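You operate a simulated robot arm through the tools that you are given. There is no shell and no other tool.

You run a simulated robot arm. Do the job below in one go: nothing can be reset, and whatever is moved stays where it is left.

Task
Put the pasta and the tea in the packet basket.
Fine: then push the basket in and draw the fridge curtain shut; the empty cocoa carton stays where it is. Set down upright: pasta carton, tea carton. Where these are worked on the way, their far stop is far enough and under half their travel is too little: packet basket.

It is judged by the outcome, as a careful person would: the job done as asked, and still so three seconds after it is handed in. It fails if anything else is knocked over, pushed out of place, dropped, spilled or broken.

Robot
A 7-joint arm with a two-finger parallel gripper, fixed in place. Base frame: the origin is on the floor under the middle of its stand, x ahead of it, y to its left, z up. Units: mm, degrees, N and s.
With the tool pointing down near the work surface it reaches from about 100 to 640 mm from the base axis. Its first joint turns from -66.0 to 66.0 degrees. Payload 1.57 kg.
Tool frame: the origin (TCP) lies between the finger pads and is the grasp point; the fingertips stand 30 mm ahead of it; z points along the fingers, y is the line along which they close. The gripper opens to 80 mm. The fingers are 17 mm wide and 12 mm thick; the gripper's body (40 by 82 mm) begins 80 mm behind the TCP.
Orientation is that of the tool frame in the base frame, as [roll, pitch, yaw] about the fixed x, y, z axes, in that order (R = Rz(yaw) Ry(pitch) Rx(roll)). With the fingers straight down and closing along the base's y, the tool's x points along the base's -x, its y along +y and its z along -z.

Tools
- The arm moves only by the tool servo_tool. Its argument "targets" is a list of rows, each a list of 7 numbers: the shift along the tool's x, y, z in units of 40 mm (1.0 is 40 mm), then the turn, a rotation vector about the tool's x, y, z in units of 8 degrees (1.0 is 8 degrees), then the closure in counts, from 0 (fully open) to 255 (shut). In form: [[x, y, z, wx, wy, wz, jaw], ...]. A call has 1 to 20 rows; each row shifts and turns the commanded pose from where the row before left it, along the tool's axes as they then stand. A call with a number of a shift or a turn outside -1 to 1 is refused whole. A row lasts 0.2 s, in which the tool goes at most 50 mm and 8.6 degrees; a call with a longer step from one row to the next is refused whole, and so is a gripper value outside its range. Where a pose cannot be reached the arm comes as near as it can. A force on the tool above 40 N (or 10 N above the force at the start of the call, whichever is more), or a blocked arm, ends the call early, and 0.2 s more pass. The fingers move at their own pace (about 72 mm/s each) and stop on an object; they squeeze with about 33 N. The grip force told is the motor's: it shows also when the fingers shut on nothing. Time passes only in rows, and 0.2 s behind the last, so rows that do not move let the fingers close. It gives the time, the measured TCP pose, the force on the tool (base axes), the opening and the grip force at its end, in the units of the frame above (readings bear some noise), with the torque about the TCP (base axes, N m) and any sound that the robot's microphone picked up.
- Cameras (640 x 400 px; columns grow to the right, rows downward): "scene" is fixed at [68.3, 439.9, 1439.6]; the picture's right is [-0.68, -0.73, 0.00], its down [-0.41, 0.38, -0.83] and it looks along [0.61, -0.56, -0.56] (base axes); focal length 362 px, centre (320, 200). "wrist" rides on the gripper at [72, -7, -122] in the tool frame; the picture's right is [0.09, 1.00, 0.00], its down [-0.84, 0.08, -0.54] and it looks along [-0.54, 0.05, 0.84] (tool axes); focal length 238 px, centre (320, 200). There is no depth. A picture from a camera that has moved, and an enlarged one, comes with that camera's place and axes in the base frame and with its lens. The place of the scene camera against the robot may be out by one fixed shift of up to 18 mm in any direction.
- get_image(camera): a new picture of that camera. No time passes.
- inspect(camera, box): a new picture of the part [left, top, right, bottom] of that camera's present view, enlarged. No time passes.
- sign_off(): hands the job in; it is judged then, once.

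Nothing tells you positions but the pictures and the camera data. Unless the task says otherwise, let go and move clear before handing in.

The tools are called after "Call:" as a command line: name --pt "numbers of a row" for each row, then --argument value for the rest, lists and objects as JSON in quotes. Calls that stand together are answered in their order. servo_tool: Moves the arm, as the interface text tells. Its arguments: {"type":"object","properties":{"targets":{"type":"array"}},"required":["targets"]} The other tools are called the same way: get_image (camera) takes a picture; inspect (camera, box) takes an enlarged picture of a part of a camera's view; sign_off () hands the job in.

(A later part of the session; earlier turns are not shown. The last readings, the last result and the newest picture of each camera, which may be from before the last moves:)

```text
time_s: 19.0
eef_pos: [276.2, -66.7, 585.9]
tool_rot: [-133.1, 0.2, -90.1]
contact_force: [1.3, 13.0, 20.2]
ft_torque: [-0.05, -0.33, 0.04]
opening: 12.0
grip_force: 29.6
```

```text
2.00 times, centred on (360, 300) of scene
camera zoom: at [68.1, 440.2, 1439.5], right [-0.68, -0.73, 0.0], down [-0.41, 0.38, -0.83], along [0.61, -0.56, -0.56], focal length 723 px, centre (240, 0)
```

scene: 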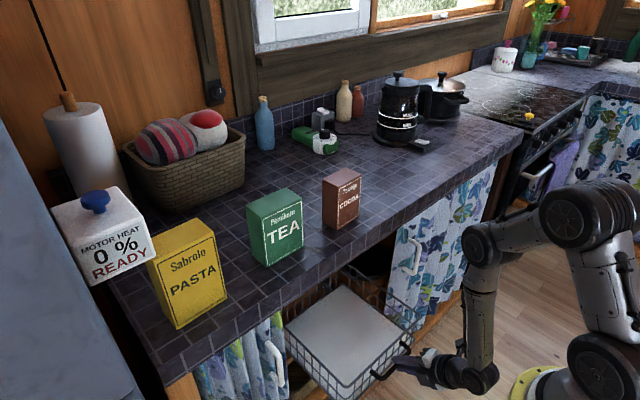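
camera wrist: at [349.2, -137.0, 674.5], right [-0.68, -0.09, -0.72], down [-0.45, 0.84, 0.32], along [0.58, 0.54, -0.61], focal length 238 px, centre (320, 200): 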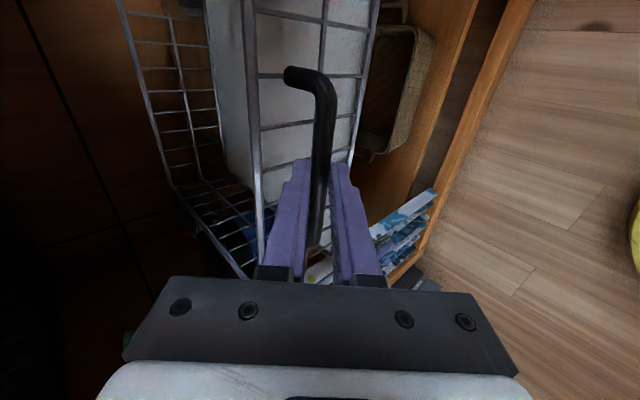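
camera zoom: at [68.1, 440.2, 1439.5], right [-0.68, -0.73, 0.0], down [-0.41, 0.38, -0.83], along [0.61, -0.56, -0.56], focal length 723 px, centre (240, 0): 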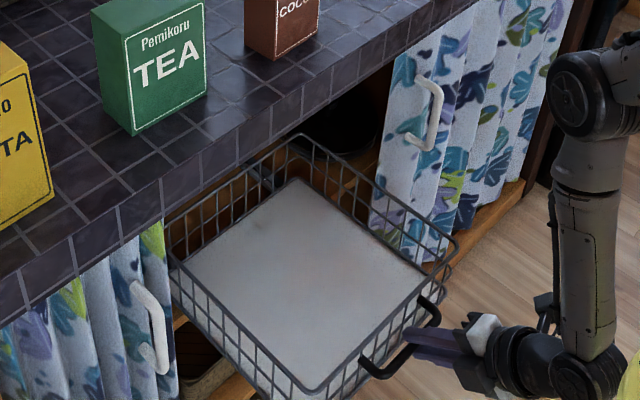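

The basket is out about 283 mm, with its back wall near the cupboard front; there is ample room to load it. I'll open the fingers a little, rotate the tool to vertical around the bar, and lift off.

Call:
servo_tool --pt "0 0 0 0 0 0 140" --pt "0 0 0 0 0 0 140" --pt "0 0 0 0 0 0 140"

Call:
inspect --camera "scene" --box '[260, 240, 500, 400]'

Call:
inspect --camera "wrist" --box '[180, 20, 440, 280]'

```text
time_s: 19.8
eef_pos: [276.1, -65.6, 585.2]
tool_rot: [-133.4, 0.1, -90.1]
contact_force: [0.2, 0.5, -0.5]
ft_torque: [0.02, 0.02, -0.01]
opening: 36.0
grip_force: 0.2
```

```text
2.50 times, centred on (380, 320) of scene
camera zoom: at [68.3, 439.9, 1439.6], right [-0.68, -0.73, 0.0], down [-0.41, 0.38, -0.83], along [0.61, -0.56, -0.56], focal length 904 px, centre (170, -100)
```

zoom: 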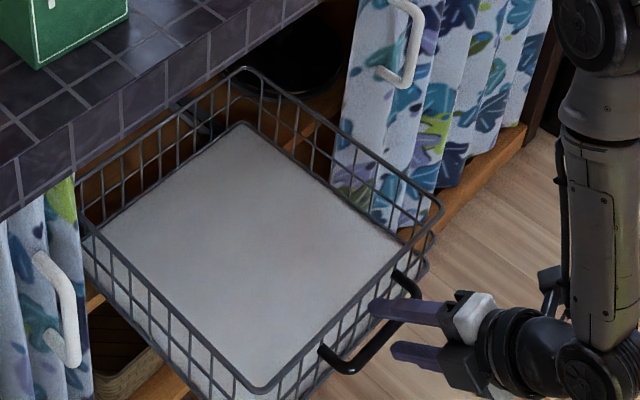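

```text
1.54 times, centred on (310, 150) of wrist
camera zoom: at [193.7, -137.6, 673.7], right [-0.68, -0.09, -0.72], down [-0.45, 0.84, 0.32], along [0.58, 0.54, -0.61], focal length 367 px, centre (335, 277)
```

zoom: 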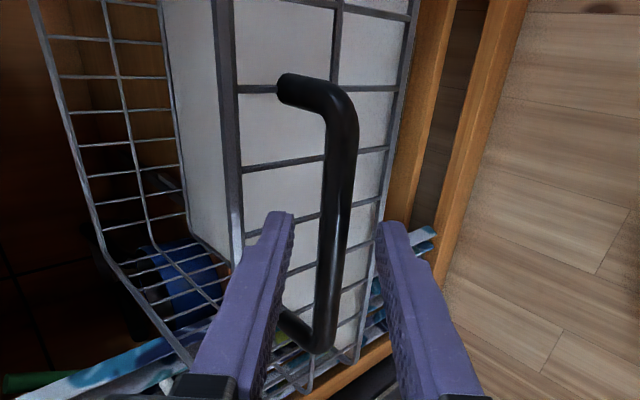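

Call:
servo_tool --pt "0 0 0 -0.83 0 0 140" --pt "0 0 0 -0.83 0 0 140" --pt "0 0 0 -0.83 0 0 140" --pt "0 0 0 -0.83 0 0 140" --pt "0 0 0 -0.83 0 0 140" --pt "0 0 0 -0.83 0 0 140" --pt "0 0 0 -0.83 0 0 140"

Call:
inspect --camera "wrist" --box '[120, 0, 520, 280]'

Call:
get_image --camera "scene"

```text
time_s: 21.4
eef_pos: [277.1, -65.5, 586.2]
tool_rot: [-179.9, 0.1, -90.1]
contact_force: [1.6, -1.0, 0.2]
ft_torque: [0.0, -0.04, 0.0]
opening: 38.0
grip_force: 1.2
```

```text
1.43 times, centred on (320, 140) of wrist
camera zoom: at [285.1, -137.0, 707.8], right [-1.0, -0.09, 0.0], down [-0.08, 0.84, 0.54], along [-0.05, 0.54, -0.84], focal length 340 px, centre (320, 286)
```

zoom: 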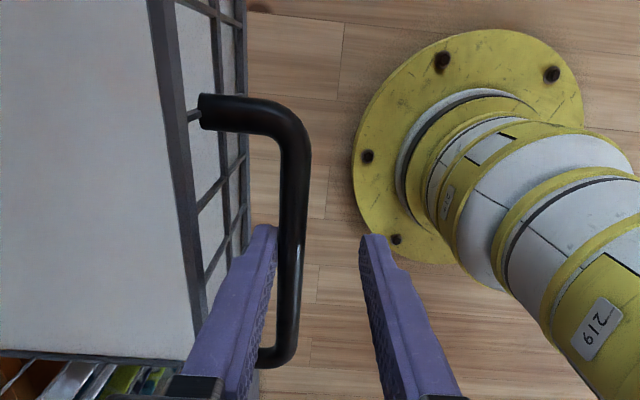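

```text
taken
```

scene: 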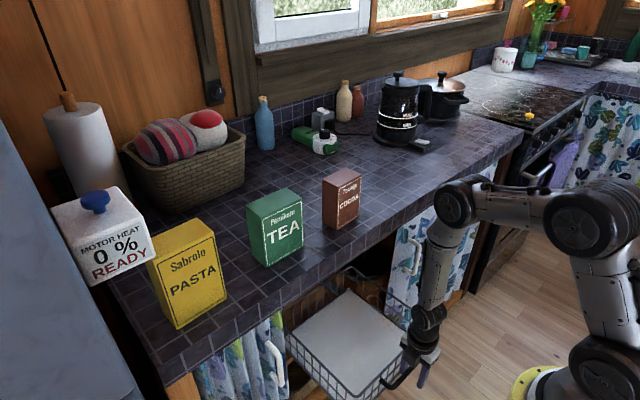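

Tool is vertical with the bar loosely between the fingers. I'll shift slightly forward off the bar and lift straight up.

Call:
servo_tool --pt "0 -0.15 0 0 0 0 140" --pt "0 0 -0.5 0 0 0 140" --pt "0 0 -0.9 0 0 0 140" --pt "0 0 -0.95 0 0 0 100" --pt "0 0 -0.95 0 0 0 60" --pt "0 0 -0.95 0 0 0 0" --pt "0 0 -0.95 0 0 0 0" --pt "0 0 -0.95 0 0 0 0" --pt "0 0 -0.95 0 0 0 0"

Call:
get_image --camera "scene"

Call:
get_image --camera "wrist"

```text
time_s: 23.4
eef_pos: [280.3, -68.3, 863.7]
tool_rot: [-179.9, 0.2, -90.1]
contact_force: [0.3, 0.0, 0.6]
ft_torque: [-0.01, 0.01, -0.03]
opening: 79.9
grip_force: 0.1
out of reach, approached as far as the arm can: row 7
```

```text
taken
```

scene: 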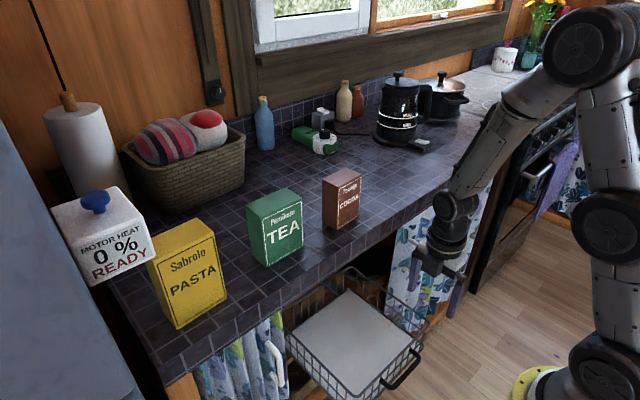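

```text
taken
camera wrist: at [288.2, -138.8, 985.4], right [-1.0, -0.09, 0.0], down [-0.08, 0.84, 0.54], along [-0.05, 0.54, -0.84], focal length 238 px, centre (320, 200)
```

wrist: 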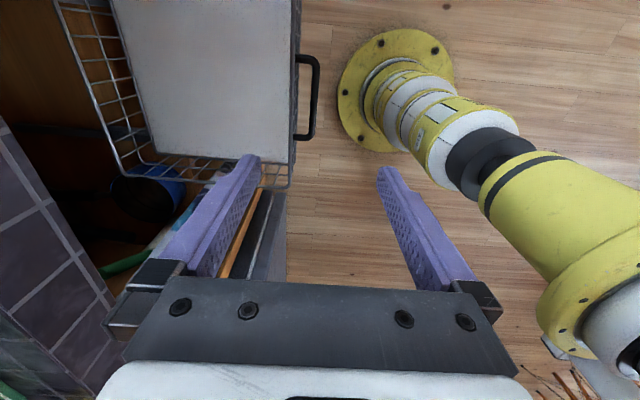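

Clear of the basket, and the arm is now nicely elbow-up. I'll rise and move above the tea carton, then look down at it.

Call:
servo_tool --pt "0 0 -0.95 0 0 0 0" --pt "0 0 -0.95 0 0 0 0" --pt "0 0 -0.95 0 0 0 0" --pt "0 0 -0.95 0 0 0 0" --pt "0 0 -0.95 0 0 0 0" --pt "0 0 -0.95 0 0 0 0" --pt "0 0 -0.95 0 0 0 0" --pt "0 0 -0.5 0 0 0 0" --pt "-0.64 -0.95 0 0 0 0 0" --pt "-0.64 -0.95 0 0 0 0 0" --pt "-0.64 -0.95 0 0 0 0 0" --pt "-0.64 -0.95 0 0 0 0 0" --pt "-0.64 -0.95 0 0 0 0 0"

Call:
get_image --camera "wrist"

Call:
get_image --camera "scene"

```text
time_s: 26.2
eef_pos: [471.7, 58.6, 1148.5]
tool_rot: [-179.8, 0.1, -90.3]
contact_force: [-0.4, 0.0, -0.3]
ft_torque: [0.03, -0.01, 0.0]
opening: 79.8
grip_force: 0.0
```

```text
taken
camera wrist: at [479.2, -12.2, 1271.3], right [-1.0, -0.09, 0.0], down [-0.08, 0.84, 0.54], along [-0.05, 0.54, -0.84], focal length 238 px, centre (320, 200)
```

wrist: 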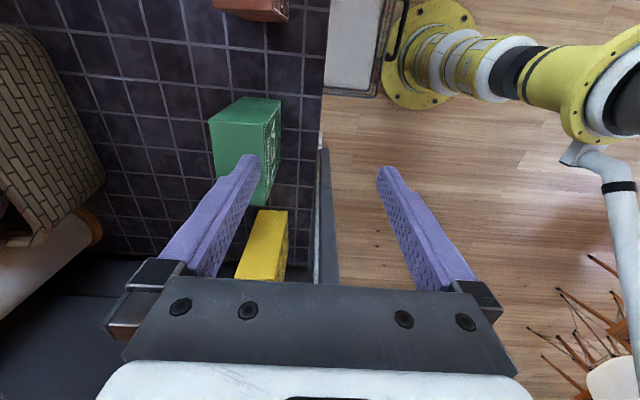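

```text
taken
```

scene: 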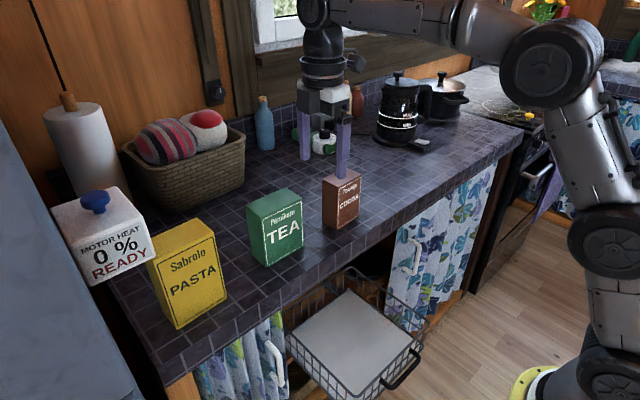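

Call:
inspect --camera "wrist" --box '[190, 80, 330, 290]'

Call:
inspect --camera "wrist" --box '[190, 70, 310, 150]'

```text
1.90 times, centred on (260, 185) of wrist
camera zoom: at [479.2, -12.2, 1271.3], right [-1.0, -0.09, 0.0], down [-0.08, 0.84, 0.54], along [-0.05, 0.54, -0.84], focal length 454 px, centre (434, 229)
```

zoom: 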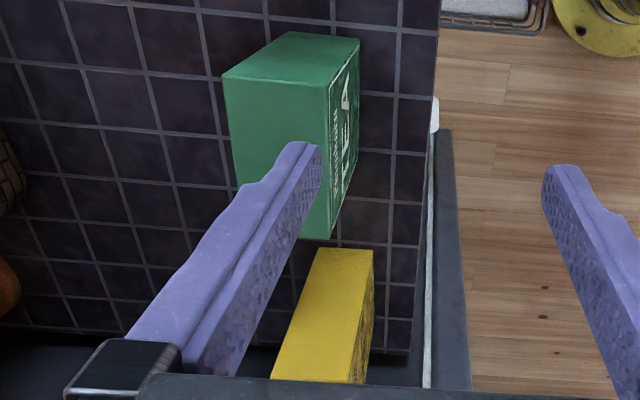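

```text
5.00 times, centred on (250, 110) of wrist
camera zoom: at [479.2, -12.2, 1271.3], right [-1.0, -0.09, 0.0], down [-0.08, 0.84, 0.54], along [-0.05, 0.54, -0.84], focal length 1192 px, centre (670, 650)
```

zoom: 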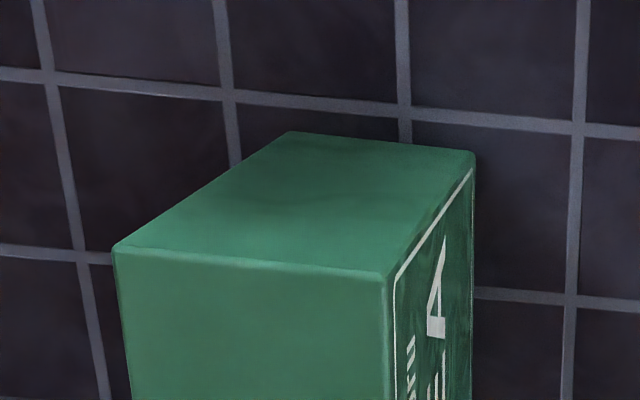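

Tea top face measures x 531–586, y≈60–162, top z≈1024. I'll move above its centre and stop just above it to verify alignment.

Call:
servo_tool --pt "-0.437 -0.725 0 0 0 0 0" --pt "-0.437 -0.725 0 0 0 0 0" --pt "-0.437 -0.725 0 0 0 0 0" --pt "0 0 0.7 0 0 0 0" --pt "0 0 0.7 0 0 0 0" --pt "0 0 0.7 0 0 0 0"

Call:
get_image --camera "wrist"

Call:
inspect --camera "scene" --box '[180, 80, 400, 280]'

```text
time_s: 27.6
eef_pos: [549.0, 106.6, 1065.0]
tool_rot: [-179.8, 0.1, -90.1]
contact_force: [-0.4, -0.9, 0.6]
ft_torque: [0.0, -0.01, 0.03]
opening: 79.8
grip_force: 0.0
out of reach, approached as far as the arm can: row 3
```

```text
taken
camera wrist: at [555.9, 35.1, 1187.6], right [-1.0, -0.09, 0.0], down [-0.08, 0.84, 0.54], along [-0.05, 0.54, -0.84], focal length 238 px, centre (320, 200)
```

wrist: 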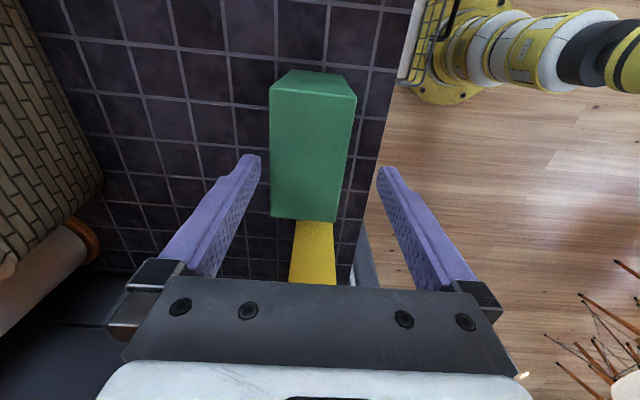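

```text
2.00 times, centred on (290, 180) of scene
camera zoom: at [68.3, 439.9, 1439.6], right [-0.68, -0.73, 0.0], down [-0.41, 0.38, -0.83], along [0.61, -0.56, -0.56], focal length 723 px, centre (380, 240)
```

zoom: 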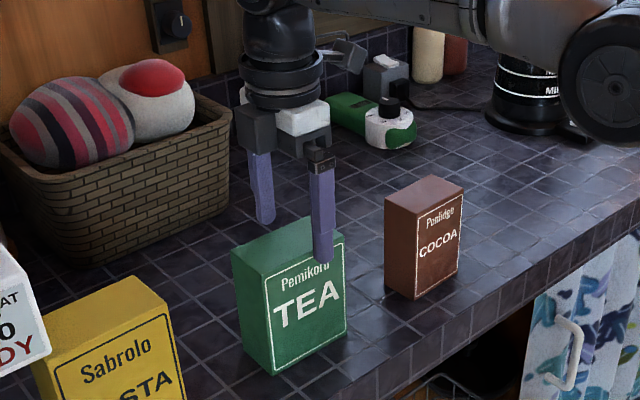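

Call:
servo_tool --pt "-0.1 -0.22 0.1 0 0 0 0" --pt "0 0 0 0 0 0 0"

```text
time_s: 28.2
eef_pos: [558.1, 111.0, 1061.9]
tool_rot: [-179.8, 0.0, -90.1]
contact_force: [-0.5, -0.2, -0.7]
ft_torque: [0.02, -0.03, -0.01]
opening: 80.0
grip_force: 0.1
```

Centred over the tea at (558, 111). Descending and gripping it by its narrow faces.

Call:
servo_tool --pt "0 0 0.6 0 0 0 0" --pt "0 0 0.6 0 0 0 0" --pt "0 0 0.5 0 0 0 0" --pt "0 0 0 0 0 0 255" --pt "0 0 0 0 0 0 255" --pt "0 0 0 0 0 0 255"

Call:
get_image --camera "wrist"

Call:
inspect --camera "scene" --box '[180, 80, 400, 280]'

```text
time_s: 29.6
eef_pos: [558.5, 109.8, 993.5]
tool_rot: [-179.8, 0.1, -90.1]
contact_force: [-0.9, 0.2, 0.7]
ft_torque: [0.0, 0.08, 0.02]
opening: 54.7
grip_force: 32.9
```

```text
taken
camera wrist: at [566.2, 38.3, 1115.9], right [-1.0, -0.09, 0.0], down [-0.08, 0.84, 0.54], along [-0.05, 0.54, -0.84], focal length 238 px, centre (320, 200)
```

wrist: 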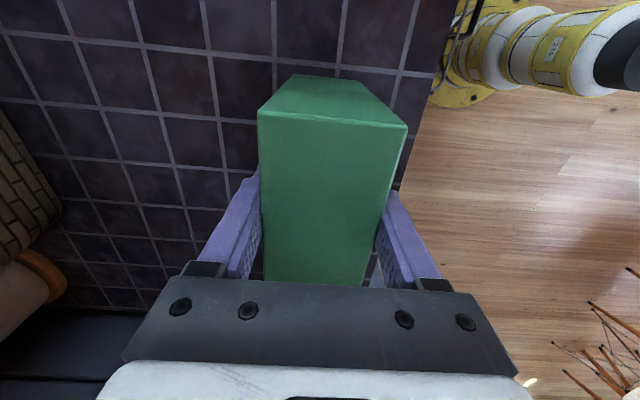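

```text
2.00 times, centred on (290, 180) of scene
camera zoom: at [68.2, 439.9, 1439.6], right [-0.68, -0.73, 0.0], down [-0.41, 0.38, -0.83], along [0.61, -0.56, -0.56], focal length 723 px, centre (380, 240)
```

zoom: 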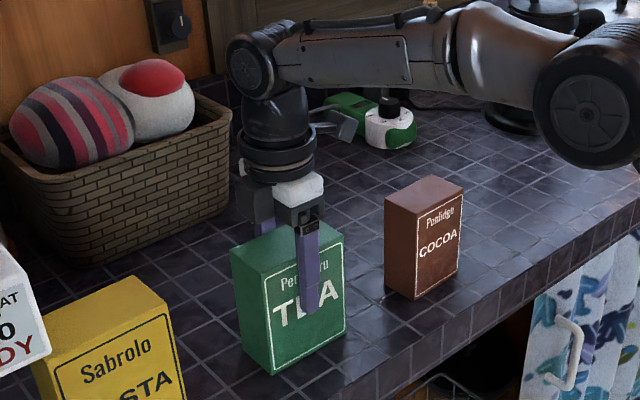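

Tea is gripped (54.7 mm wide). I'll lift it, bring it back off the counter, then across over the basket.

Call:
servo_tool --pt "0 0 -0.5 0 0 0 255" --pt "0 0 -0.8 0 0 0 255" --pt "0 0 -0.8 0 0 0 255" --pt "0 0.6 0 0 0 0 255" --pt "0 0.85 0 0 0 0 255" --pt "0 0.85 0 0 0 0 255" --pt "0 0.85 0 0 0 0 255" --pt "0 0.6 0 0 0 0 255"

Call:
get_image --camera "scene"

Call:
get_image --camera "wrist"

```text
time_s: 31.4
eef_pos: [407.9, 111.9, 1075.7]
tool_rot: [-180.0, 0.1, -90.1]
contact_force: [0.3, -0.5, -1.4]
ft_torque: [-0.02, 0.04, 0.02]
opening: 54.6
grip_force: 32.7
```

```text
taken
```

scene: 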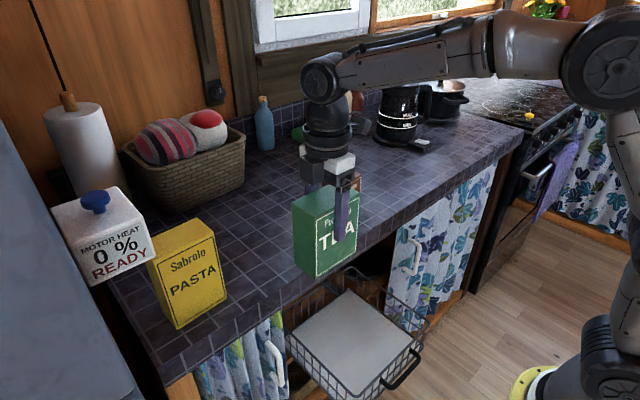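

```text
taken
camera wrist: at [415.0, 39.7, 1198.3], right [-1.0, -0.09, 0.0], down [-0.08, 0.84, 0.54], along [-0.05, 0.54, -0.84], focal length 238 px, centre (320, 200)
```

wrist: 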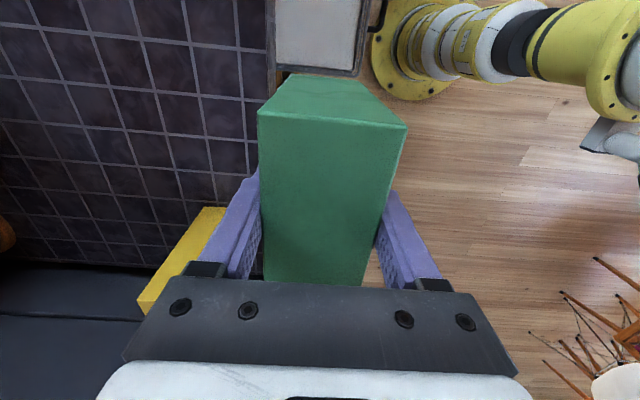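

Call:
servo_tool --pt "0.6 0.047 0 0 0 0 255" --pt "0.93 0.047 0 0 0 0 255" --pt "0.93 0.047 0 0 0 0 255" --pt "0.93 0.047 0 0 0 0 255" --pt "0.93 0.047 0 0 0 0 255" --pt "0.93 0.047 0 0 0 0 255" --pt "0.93 0.047 0 0 0 0 255"

Call:
get_image --camera "scene"

Call:
get_image --camera "wrist"

```text
time_s: 33.0
eef_pos: [394.0, -136.7, 1076.4]
tool_rot: [-179.9, 0.1, -90.1]
contact_force: [0.4, -0.2, -0.8]
ft_torque: [0.01, 0.01, -0.02]
opening: 54.4
grip_force: 33.2
```

```text
taken
```

scene: 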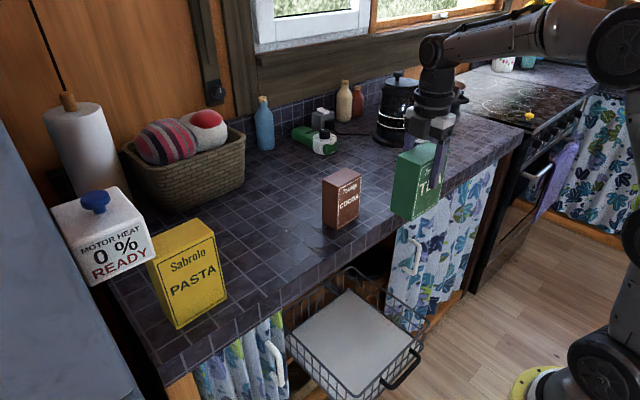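

```text
taken
camera wrist: at [401.9, -208.2, 1198.3], right [-1.0, -0.09, 0.0], down [-0.08, 0.84, 0.54], along [-0.05, 0.54, -0.84], focal length 238 px, centre (320, 200)
```

wrist: 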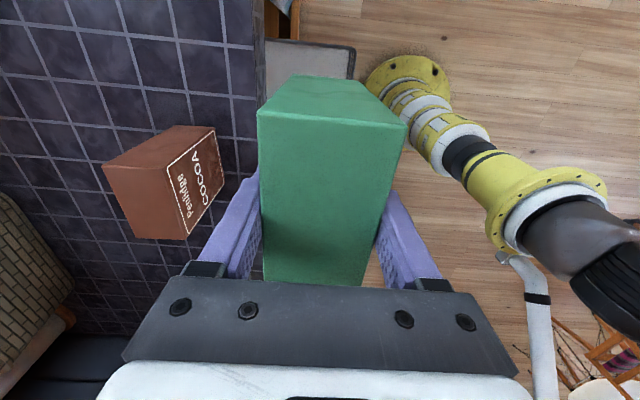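

Tea is over the −y half of the basket. Lowering it, stopping well above the estimated basket floor.

Call:
servo_tool --pt "0 0 0.9 0 0 0 255" --pt "0 0 0.9 0 0 0 255" --pt "0 0 0.9 0 0 0 255" --pt "0 0 0.9 0 0 0 255" --pt "0 0 0.9 0 0 0 255" --pt "0 0 0.9 0 0 0 255" --pt "0 0 0.9 0 0 0 255" --pt "0 0 0.9 0 0 0 255" --pt "0 0 0.9 0 0 0 255" --pt "0 0 0.9 0 0 0 255"

Call:
get_image --camera "scene"

Call:
get_image --camera "wrist"

```text
time_s: 35.2
eef_pos: [396.5, -135.9, 716.0]
tool_rot: [-179.7, 0.1, -90.1]
contact_force: [-0.3, -1.0, -1.3]
ft_torque: [-0.01, -0.02, 0.04]
opening: 54.5
grip_force: 32.9
```

```text
taken
```

scene: 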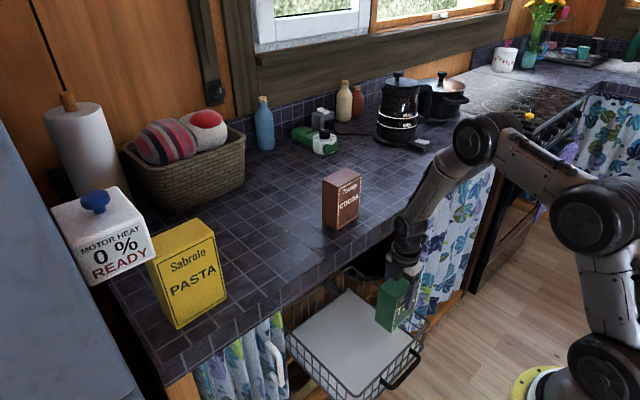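

```text
taken
camera wrist: at [402.7, -207.4, 839.0], right [-1.0, -0.09, 0.0], down [-0.08, 0.84, 0.54], along [-0.04, 0.54, -0.84], focal length 238 px, centre (320, 200)
```

wrist: 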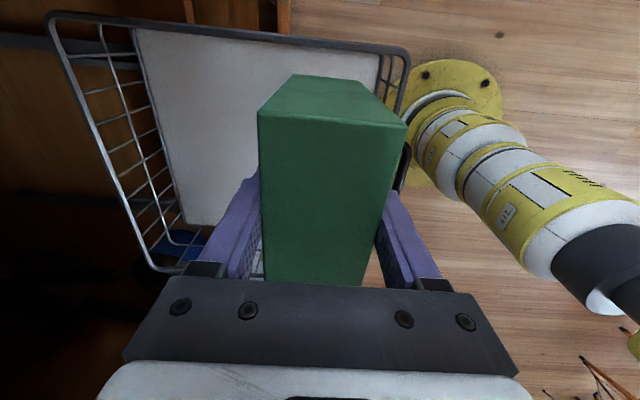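

Call:
servo_tool --pt "0 0 0.9 0 0 0 255" --pt "0 0 0.9 0 0 0 255" --pt "0 0 0.5 0 0 0 255" --pt "0 0 0.3 0 0 0 255"

Call:
inspect --camera "scene" --box '[280, 220, 480, 400]'

```text
time_s: 36.2
eef_pos: [395.6, -134.7, 611.5]
tool_rot: [-179.8, 0.1, -90.1]
contact_force: [-0.2, -0.8, -0.9]
ft_torque: [0.01, -0.01, 0.0]
opening: 54.7
grip_force: 32.8
```

```text
2.22 times, centred on (380, 310) of scene
camera zoom: at [68.3, 439.9, 1439.6], right [-0.68, -0.73, 0.0], down [-0.41, 0.38, -0.83], along [0.61, -0.56, -0.56], focal length 804 px, centre (187, -44)
```

zoom: 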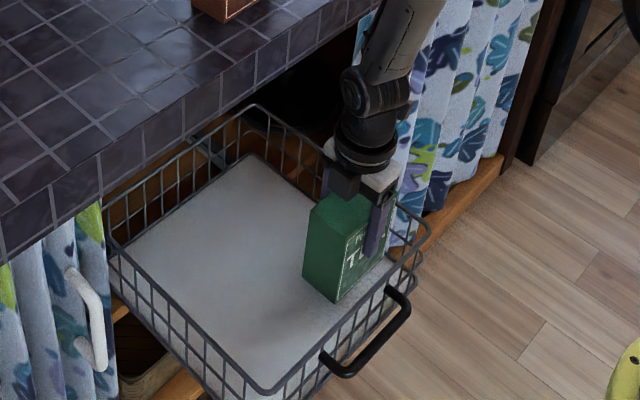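

Call:
servo_tool --pt "0 0 0.15 0 0 0 255" --pt "0 0 0.15 0 0 0 255"

Call:
servo_tool --pt "0 0 0.1 0 0 0 255"

Call:
inspect --camera "scene" --box '[320, 260, 440, 360]'

```text
time_s: 36.8
eef_pos: [396.9, -136.5, 600.8]
tool_rot: [-179.8, 0.1, -90.1]
contact_force: [-0.5, 0.8, -0.2]
ft_torque: [0.01, 0.04, 0.02]
opening: 54.7
grip_force: 33.5
```

```text
time_s: 37.2
eef_pos: [395.6, -136.2, 596.6]
tool_rot: [-179.7, 0.1, -90.1]
contact_force: [-0.7, 0.3, -0.7]
ft_torque: [-0.05, 0.03, 0.03]
opening: 54.6
grip_force: 33.0
```

```text
4.00 times, centred on (380, 310) of scene
camera zoom: at [68.3, 439.9, 1439.6], right [-0.68, -0.73, 0.0], down [-0.41, 0.38, -0.83], along [0.61, -0.56, -0.56], focal length 1447 px, centre (80, -240)
```

zoom: 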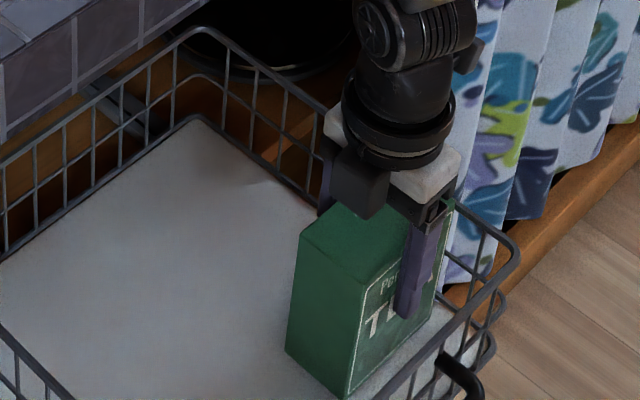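

Call:
servo_tool --pt "0 0 0.1 0 0 0 255" --pt "0 0 0.08 0 0 0 255"

Call:
servo_tool --pt "0 0 0.08 0 0 0 255"

Call:
servo_tool --pt "0 0 0.08 0 0 0 255"

Call:
inspect --camera "scene" --box '[320, 260, 440, 360]'

```text
time_s: 37.8
eef_pos: [396.4, -135.2, 589.8]
tool_rot: [-179.7, 0.0, -90.1]
contact_force: [-2.1, 3.2, 16.5]
ft_torque: [0.4, 0.68, -0.07]
opening: 54.4
grip_force: 33.2
```

```text
time_s: 38.2
eef_pos: [398.5, -136.0, 590.3]
tool_rot: [-179.6, 0.1, -90.2]
contact_force: [-0.7, 1.0, 4.7]
ft_torque: [-0.15, 0.18, -0.07]
opening: 54.7
grip_force: 32.7
stopped in row 1: the force on the tool passed its limit at 45 N (the readings are from after the stop); the commanded pose is now the measured one
```

```text
time_s: 38.8
eef_pos: [403.5, -136.7, 589.2]
tool_rot: [-179.1, 0.0, -90.2]
contact_force: [-1.7, 0.3, 6.0]
ft_torque: [-0.3, 0.39, -0.1]
opening: 54.9
grip_force: 33.0
stopped in row 1: the force on the tool passed its limit at 41 N (the readings are from after the stop); the commanded pose is now the measured one
```

```text
4.00 times, centred on (380, 310) of scene
camera zoom: at [68.2, 440.0, 1439.6], right [-0.68, -0.73, 0.0], down [-0.41, 0.38, -0.83], along [0.61, -0.56, -0.56], focal length 1447 px, centre (80, -240)
```

zoom: 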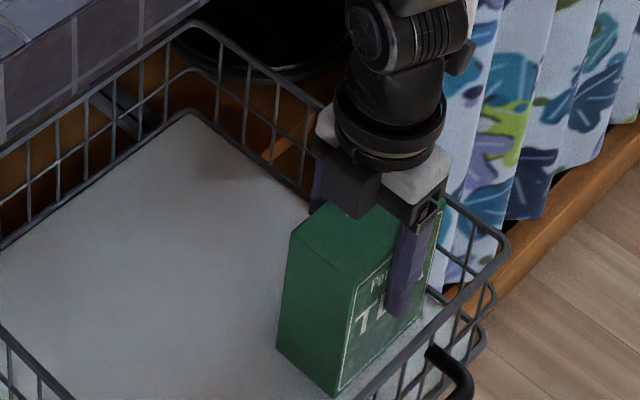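

The tea has touched the basket floor (floor z≈494). Releasing it gently and lifting off.

Call:
servo_tool --pt "0 0 0 0 0 0 60" --pt "0 0 0 0 0 0 40" --pt "0 0 0 0 0 0 40" --pt "0 0 0 0 0 0 40"

Call:
inspect --camera "scene" --box '[320, 260, 440, 360]'

Call:
get_image --camera "wrist"

```text
time_s: 39.8
eef_pos: [404.1, -136.3, 590.3]
tool_rot: [-179.3, -0.1, -90.0]
contact_force: [-0.4, -0.3, 0.2]
ft_torque: [0.01, -0.02, -0.03]
opening: 67.5
grip_force: 0.0
```

```text
4.00 times, centred on (380, 310) of scene
camera zoom: at [68.3, 439.9, 1439.6], right [-0.68, -0.73, 0.0], down [-0.41, 0.38, -0.83], along [0.61, -0.56, -0.56], focal length 1447 px, centre (80, -240)
```

zoom: 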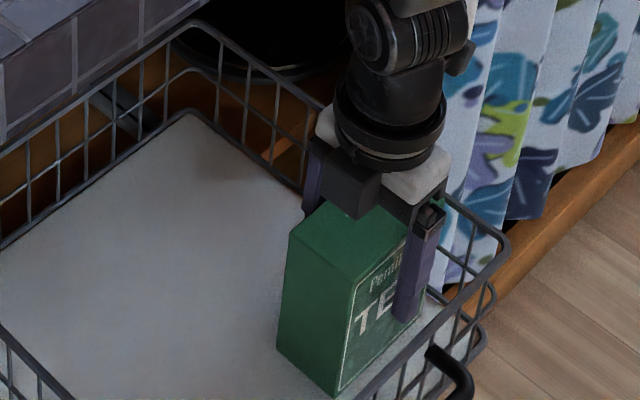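

```text
taken
camera wrist: at [409.4, -207.6, 712.4], right [-1.0, -0.09, -0.01], down [-0.08, 0.84, 0.54], along [-0.04, 0.54, -0.84], focal length 238 px, centre (320, 200)
```

wrist: 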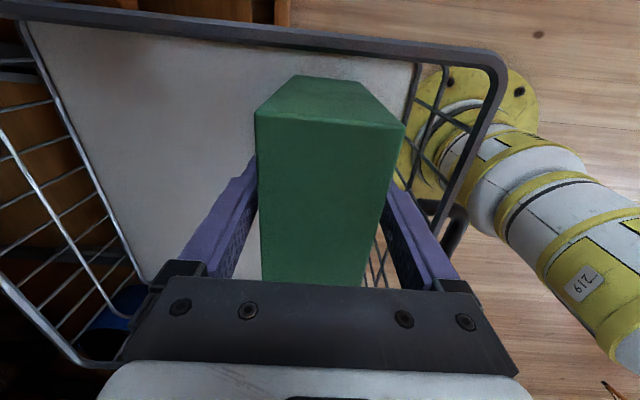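

Tea stands upright in the basket. Lifting straight out and heading for the pasta.

Call:
servo_tool --pt "0 0 -0.3 0 0 0 40" --pt "0 0 -0.7 0 0 0 40" --pt "0 0 -0.95 0 0 0 40" --pt "0 0 -0.95 -0.08 0 0 0" --pt "0 0 -0.95 0 0 0 0" --pt "0 0 -0.95 0 0 0 0" --pt "0 0 -0.95 0 0 0 0" --pt "0 0 -0.95 0 0 0 0" --pt "0 0 -0.95 0 0 0 0" --pt "0 0 -0.95 0 0 0 0" --pt "0 0 -0.95 0 0 0 0" --pt "0 0 -0.95 0 0 0 0" --pt "0 0 -0.95 0 0 0 0" --pt "0 0 -0.95 0 0 0 0"

Call:
get_image --camera "scene"

Call:
get_image --camera "wrist"

```text
time_s: 42.8
eef_pos: [400.4, -135.1, 1085.6]
tool_rot: [-179.9, -0.1, -90.1]
contact_force: [-0.1, 0.1, -0.1]
ft_torque: [-0.02, 0.03, 0.03]
opening: 80.1
grip_force: 0.1
```

```text
taken
```

scene: 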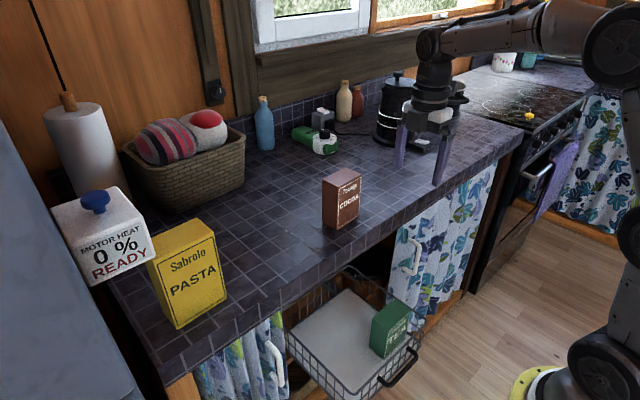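

```text
taken
camera wrist: at [408.1, -206.2, 1208.4], right [-1.0, -0.09, 0.0], down [-0.08, 0.84, 0.54], along [-0.05, 0.54, -0.84], focal length 238 px, centre (320, 200)
```

wrist: 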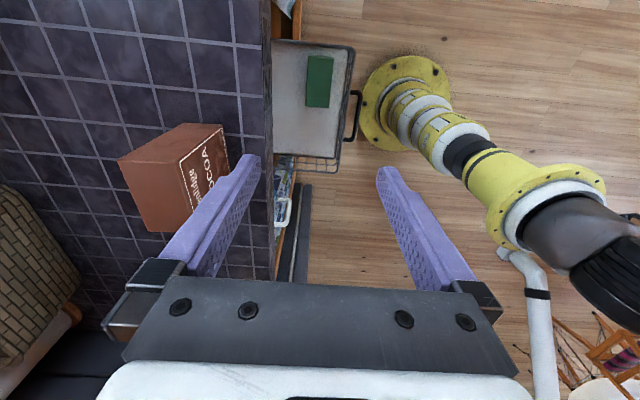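

Call:
servo_tool --pt "-0.6 -0.1 -0.07 0 0 0 0" --pt "-1 -0.1 -0.07 0 0 0 0" --pt "-1 -0.1 -0.07 0 0 0 0" --pt "-1 -0.1 -0.07 0 0 0 0" --pt "-1 -0.1 -0.07 0 0 0 0" --pt "-1 -0.1 -0.07 0 0 0 0" --pt "-1 -0.1 -0.07 0 0 0 0" --pt "-1 -0.1 -0.07 0 0 0 0"

Call:
get_image --camera "wrist"

Call:
get_image --camera "scene"

```text
time_s: 44.6
eef_pos: [432.8, 167.8, 1107.4]
tool_rot: [-179.8, -0.1, -90.3]
contact_force: [-1.0, -0.1, 0.7]
ft_torque: [0.0, 0.01, -0.02]
opening: 80.1
grip_force: 0.0
```

```text
taken
camera wrist: at [440.3, 97.1, 1230.8], right [-1.0, -0.09, 0.0], down [-0.08, 0.84, 0.54], along [-0.05, 0.54, -0.84], focal length 238 px, centre (320, 200)
```

wrist: 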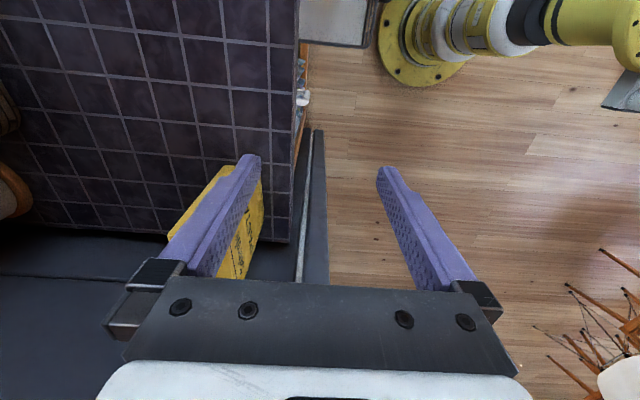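

```text
taken
```

scene: 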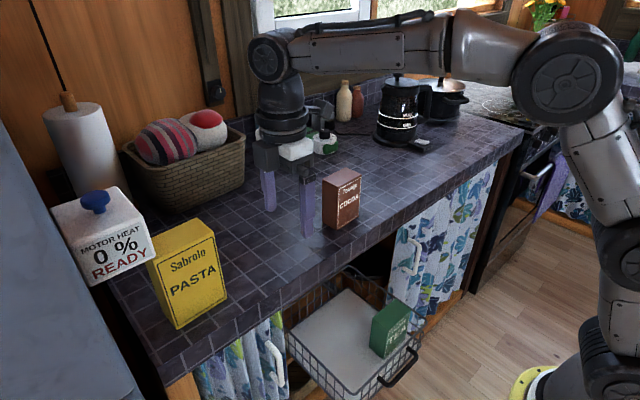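

Call:
servo_tool --pt "-0.8 -0.85 -0.05 0 0 0 0" --pt "-0.8 -0.85 -0.05 0 0 0 0"

Call:
get_image --camera "wrist"

Call:
inspect --camera "wrist" --box '[160, 80, 360, 300]'

```text
time_s: 45.2
eef_pos: [500.0, 233.6, 1112.5]
tool_rot: [-179.8, -0.2, -90.3]
contact_force: [-0.3, -0.2, 1.2]
ft_torque: [-0.01, -0.02, -0.01]
opening: 80.0
grip_force: 0.0
```

```text
taken
camera wrist: at [508.3, 161.8, 1235.2], right [-1.0, -0.09, 0.0], down [-0.08, 0.84, 0.54], along [-0.05, 0.54, -0.84], focal length 238 px, centre (320, 200)
```

wrist: 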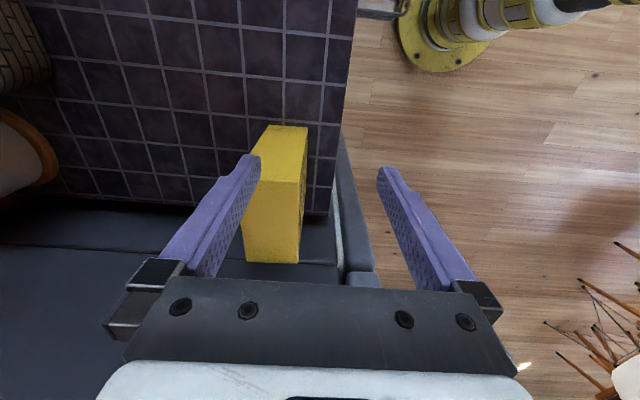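

```text
1.82 times, centred on (260, 190) of wrist
camera zoom: at [508.3, 161.8, 1235.2], right [-1.0, -0.09, 0.0], down [-0.08, 0.84, 0.54], along [-0.05, 0.54, -0.84], focal length 433 px, centre (429, 218)
```

zoom: 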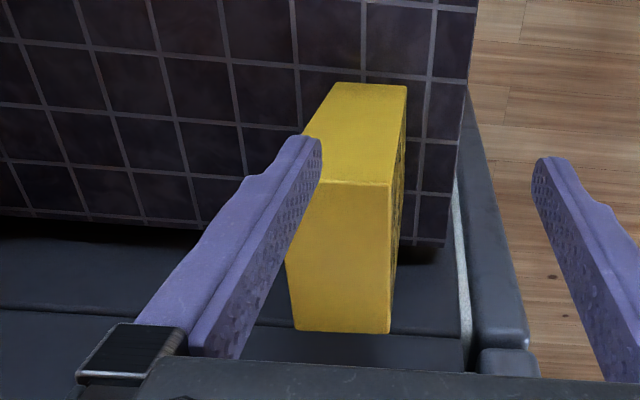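

Pasta measures x 517–569, y 259–359, top z≈1058. Moving above its centre.

Call:
servo_tool --pt "-0.88 -0.54 0.15 0 0 0 0" --pt "-0.88 -0.54 0.15 0 0 0 0" --pt "0 0 0 0 0 0 0"

Call:
get_image --camera "wrist"

Call:
inspect --camera "scene" --box '[40, 80, 340, 340]'

```text
time_s: 46.0
eef_pos: [521.6, 283.0, 1091.8]
tool_rot: [-179.8, -0.2, -90.1]
contact_force: [0.6, -0.1, -0.3]
ft_torque: [0.0, 0.01, 0.04]
opening: 80.2
grip_force: 0.1
out of reach, approached as far as the arm can: row 2
```

```text
taken
camera wrist: at [528.6, 213.0, 1214.4], right [-1.0, -0.09, 0.0], down [-0.08, 0.84, 0.54], along [-0.05, 0.54, -0.84], focal length 238 px, centre (320, 200)
```

wrist: 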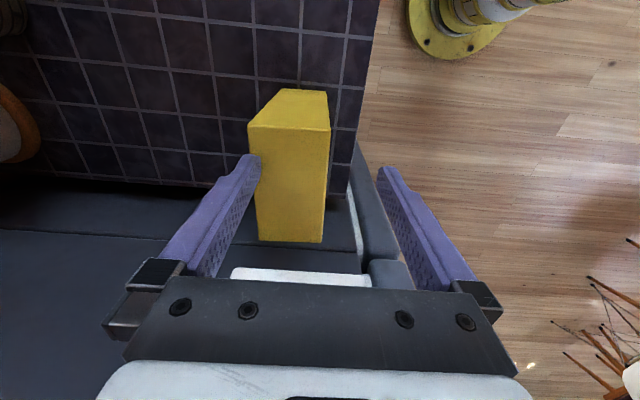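

```text
1.54 times, centred on (190, 210) of scene
camera zoom: at [68.3, 440.0, 1439.6], right [-0.68, -0.73, 0.0], down [-0.41, 0.38, -0.83], along [0.61, -0.56, -0.56], focal length 556 px, centre (520, 185)
```

zoom: 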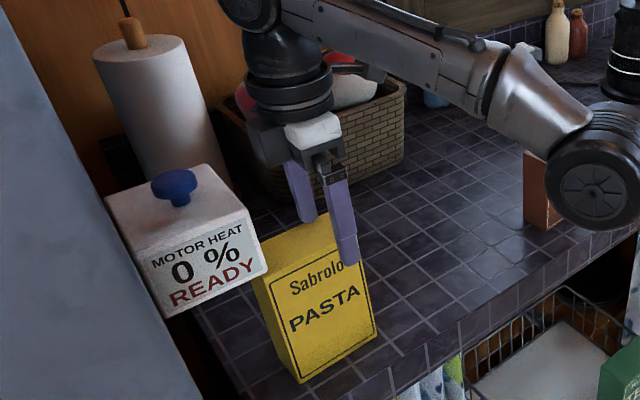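

Straight-down reach is just too short here at this height. I'll lean the tool 20° sideways (wrist towards −y), which keeps the pads parallel to the carton faces and shortens the reach; I'll keep the same lean when placing.

Call:
servo_tool --pt "0 0 -0.1 0 -0.833 0 0" --pt "0 0 -0.1 0 -0.833 0 0" --pt "0 0 -0.1 0 -0.833 0 0"

```text
time_s: 46.8
eef_pos: [521.8, 282.2, 1102.8]
tool_rot: [-179.8, 19.9, -90.1]
contact_force: [-0.2, -0.6, -0.4]
ft_torque: [-0.01, -0.01, 0.0]
opening: 80.0
grip_force: 0.0
```

Call:
servo_tool --pt "-0.43 -0.53 0.15 0 0 0 0" --pt "0 0 0 0 0 0 0"

Call:
get_image --camera "wrist"

Call:
inspect --camera "wrist" --box '[200, 60, 440, 300]'

Call:
inspect --camera "scene" --box '[40, 80, 340, 340]'

```text
time_s: 47.4
eef_pos: [542.4, 301.1, 1104.6]
tool_rot: [-179.8, 19.8, -90.1]
contact_force: [0.3, -0.1, 0.2]
ft_torque: [-0.01, -0.01, -0.01]
opening: 80.0
grip_force: 0.0
```

```text
taken
camera wrist: at [550.2, 192.5, 1194.8], right [-1.0, -0.08, -0.03], down [-0.08, 0.6, 0.79], along [-0.05, 0.79, -0.61], focal length 238 px, centre (320, 200)
```

wrist: 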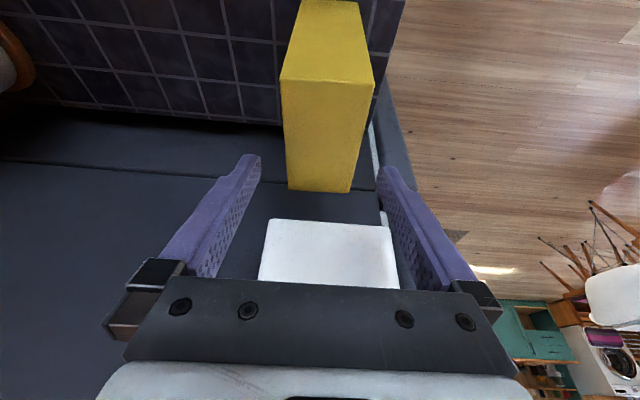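

```text
1.67 times, centred on (320, 180) of wrist
camera zoom: at [550.2, 192.5, 1194.8], right [-1.0, -0.08, -0.03], down [-0.08, 0.6, 0.79], along [-0.05, 0.79, -0.61], focal length 397 px, centre (320, 233)
```

zoom: 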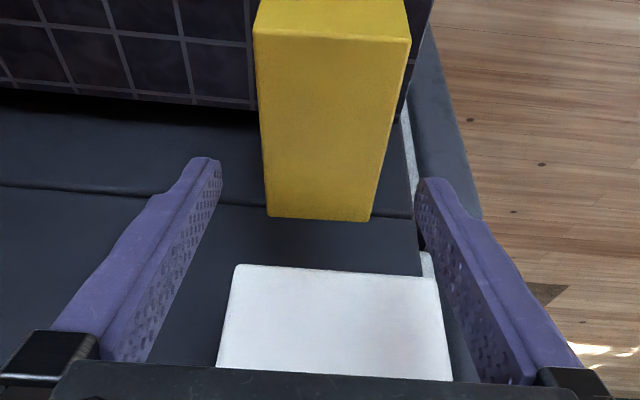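

```text
1.54 times, centred on (190, 210) of scene
camera zoom: at [68.3, 439.9, 1439.6], right [-0.68, -0.73, 0.0], down [-0.41, 0.38, -0.83], along [0.61, -0.56, -0.56], focal length 556 px, centre (520, 185)
```

zoom: 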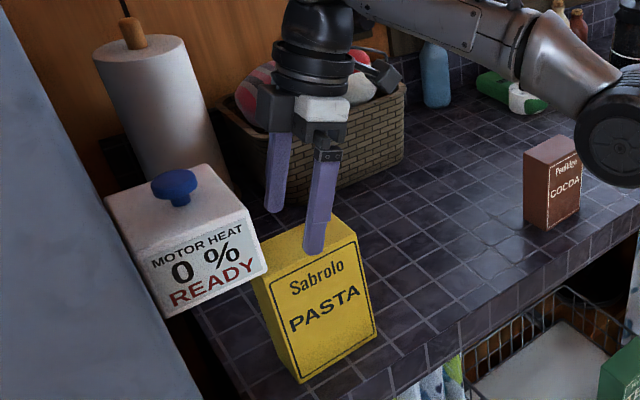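

Fingers straddle the pasta in x. Descending vertically and gripping.

Call:
servo_tool --pt "0.2125 0 0.5875 0 0 0 0" --pt "0.2125 0 0.5875 0 0 0 0" --pt "0.2125 0 0.5875 0 0 0 0"

Call:
inspect --camera "scene" --box '[40, 80, 340, 340]'

Call:
get_image --camera "wrist"

```text
time_s: 48.2
eef_pos: [544.0, 300.2, 1029.5]
tool_rot: [-179.8, 20.0, -89.9]
contact_force: [0.8, 0.0, 0.0]
ft_torque: [-0.02, 0.01, -0.01]
opening: 80.2
grip_force: 0.1
```

```text
1.54 times, centred on (190, 210) of scene
camera zoom: at [68.3, 439.9, 1439.6], right [-0.68, -0.73, 0.0], down [-0.41, 0.38, -0.83], along [0.61, -0.56, -0.56], focal length 556 px, centre (520, 185)
```

zoom: 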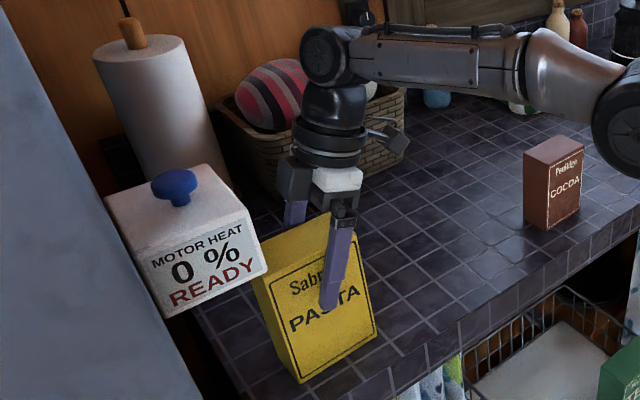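

```text
taken
camera wrist: at [550.7, 192.1, 1120.1], right [-1.0, -0.08, -0.04], down [-0.08, 0.6, 0.8], along [-0.05, 0.79, -0.61], focal length 238 px, centre (320, 200)
```

wrist: 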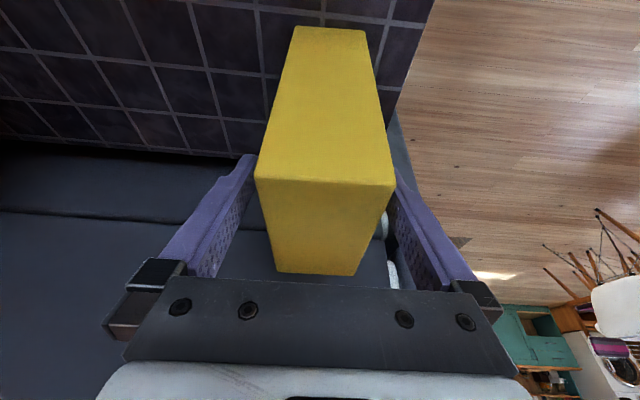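

Call:
servo_tool --pt "0 0 0 0 0 0 255" --pt "0 0 0 0 0 0 255" --pt "0 0 0 0 0 0 255"

Call:
servo_tool --pt "-0.17 0 -0.47 0 0 0 255" --pt "-0.34 0 -0.9 0 0 0 255"

Call:
inspect --camera "scene" --box '[40, 80, 340, 340]'

Call:
get_image --camera "wrist"

```text
time_s: 49.0
eef_pos: [543.8, 301.1, 1029.7]
tool_rot: [-179.8, 20.0, -90.0]
contact_force: [-2.0, -0.6, 1.9]
ft_torque: [0.25, 0.34, 0.08]
opening: 55.0
grip_force: 33.6
```

```text
time_s: 49.6
eef_pos: [543.8, 299.9, 1084.8]
tool_rot: [179.9, 19.5, -90.3]
contact_force: [0.7, -5.1, -18.1]
ft_torque: [-0.84, -0.29, 0.16]
opening: 54.9
grip_force: 33.4
```

```text
1.54 times, centred on (190, 210) of scene
camera zoom: at [68.6, 440.0, 1439.6], right [-0.68, -0.73, 0.0], down [-0.41, 0.38, -0.83], along [0.61, -0.56, -0.56], focal length 556 px, centre (520, 185)
```

zoom: 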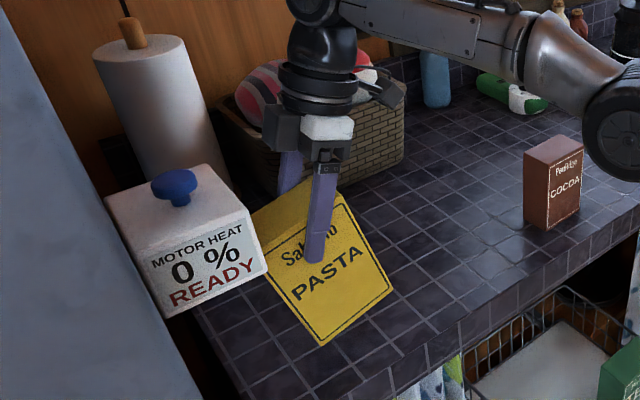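

```text
taken
camera wrist: at [551.2, 191.1, 1175.4], right [-1.0, -0.08, -0.03], down [-0.07, 0.61, 0.79], along [-0.05, 0.79, -0.61], focal length 238 px, centre (320, 200)
```

wrist: 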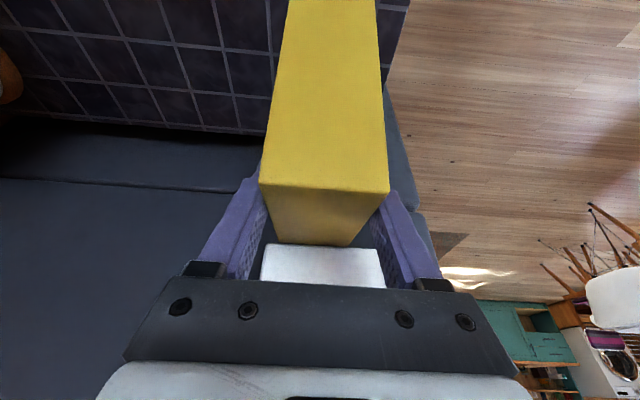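

The pasta is heavier and has turned somewhat in the grip. I'll hold still for a moment and read the load before deciding.

Call:
servo_tool --pt "0 0 0 0 0 0 255"

Call:
inspect --camera "scene" --box '[90, 120, 270, 270]'

```text
time_s: 50.0
eef_pos: [543.3, 298.9, 1086.1]
tool_rot: [-180.0, 19.7, -90.2]
contact_force: [0.1, -8.3, -17.2]
ft_torque: [-0.79, 0.01, 0.04]
opening: 54.5
grip_force: 33.1
```

```text
2.67 times, centred on (180, 195) of scene
camera zoom: at [68.6, 439.9, 1439.6], right [-0.68, -0.73, 0.0], down [-0.41, 0.38, -0.83], along [0.61, -0.56, -0.56], focal length 964 px, centre (693, 213)
```

zoom: 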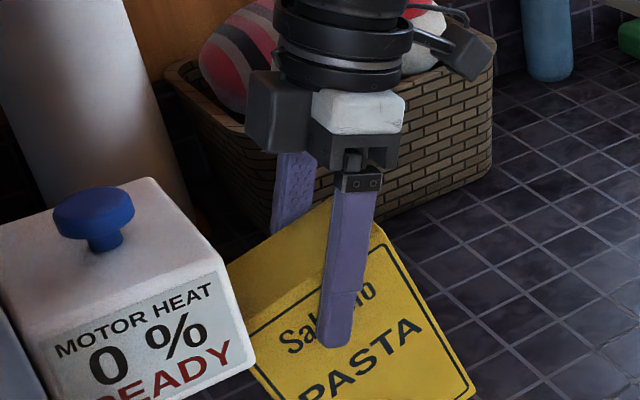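

The load isn't just weight: the pasta's far top edge caught under the hanging motor-heat box (its bottom edge is near y≈364, z≈1088), which turned the carton. I'll lower to free it, shift it away from the box, and set it back down on the counter to square it up.

Call:
servo_tool --pt "0.085 0 0.235 0 0 0 255" --pt "0.085 0 0.235 0 0 0 255"

Call:
inspect --camera "scene" --box '[40, 120, 280, 340]'

```text
time_s: 50.6
eef_pos: [543.5, 302.0, 1069.7]
tool_rot: [-179.6, 20.2, -90.0]
contact_force: [0.8, 0.0, -2.8]
ft_torque: [0.02, 0.0, 0.01]
opening: 54.9
grip_force: 33.1
```

```text
1.82 times, centred on (160, 230) of scene
camera zoom: at [68.3, 440.0, 1439.6], right [-0.68, -0.73, 0.0], down [-0.41, 0.38, -0.83], along [0.61, -0.56, -0.56], focal length 658 px, centre (611, 146)
```

zoom: 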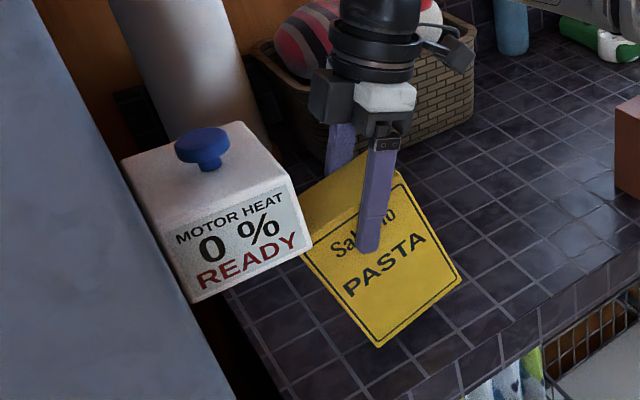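

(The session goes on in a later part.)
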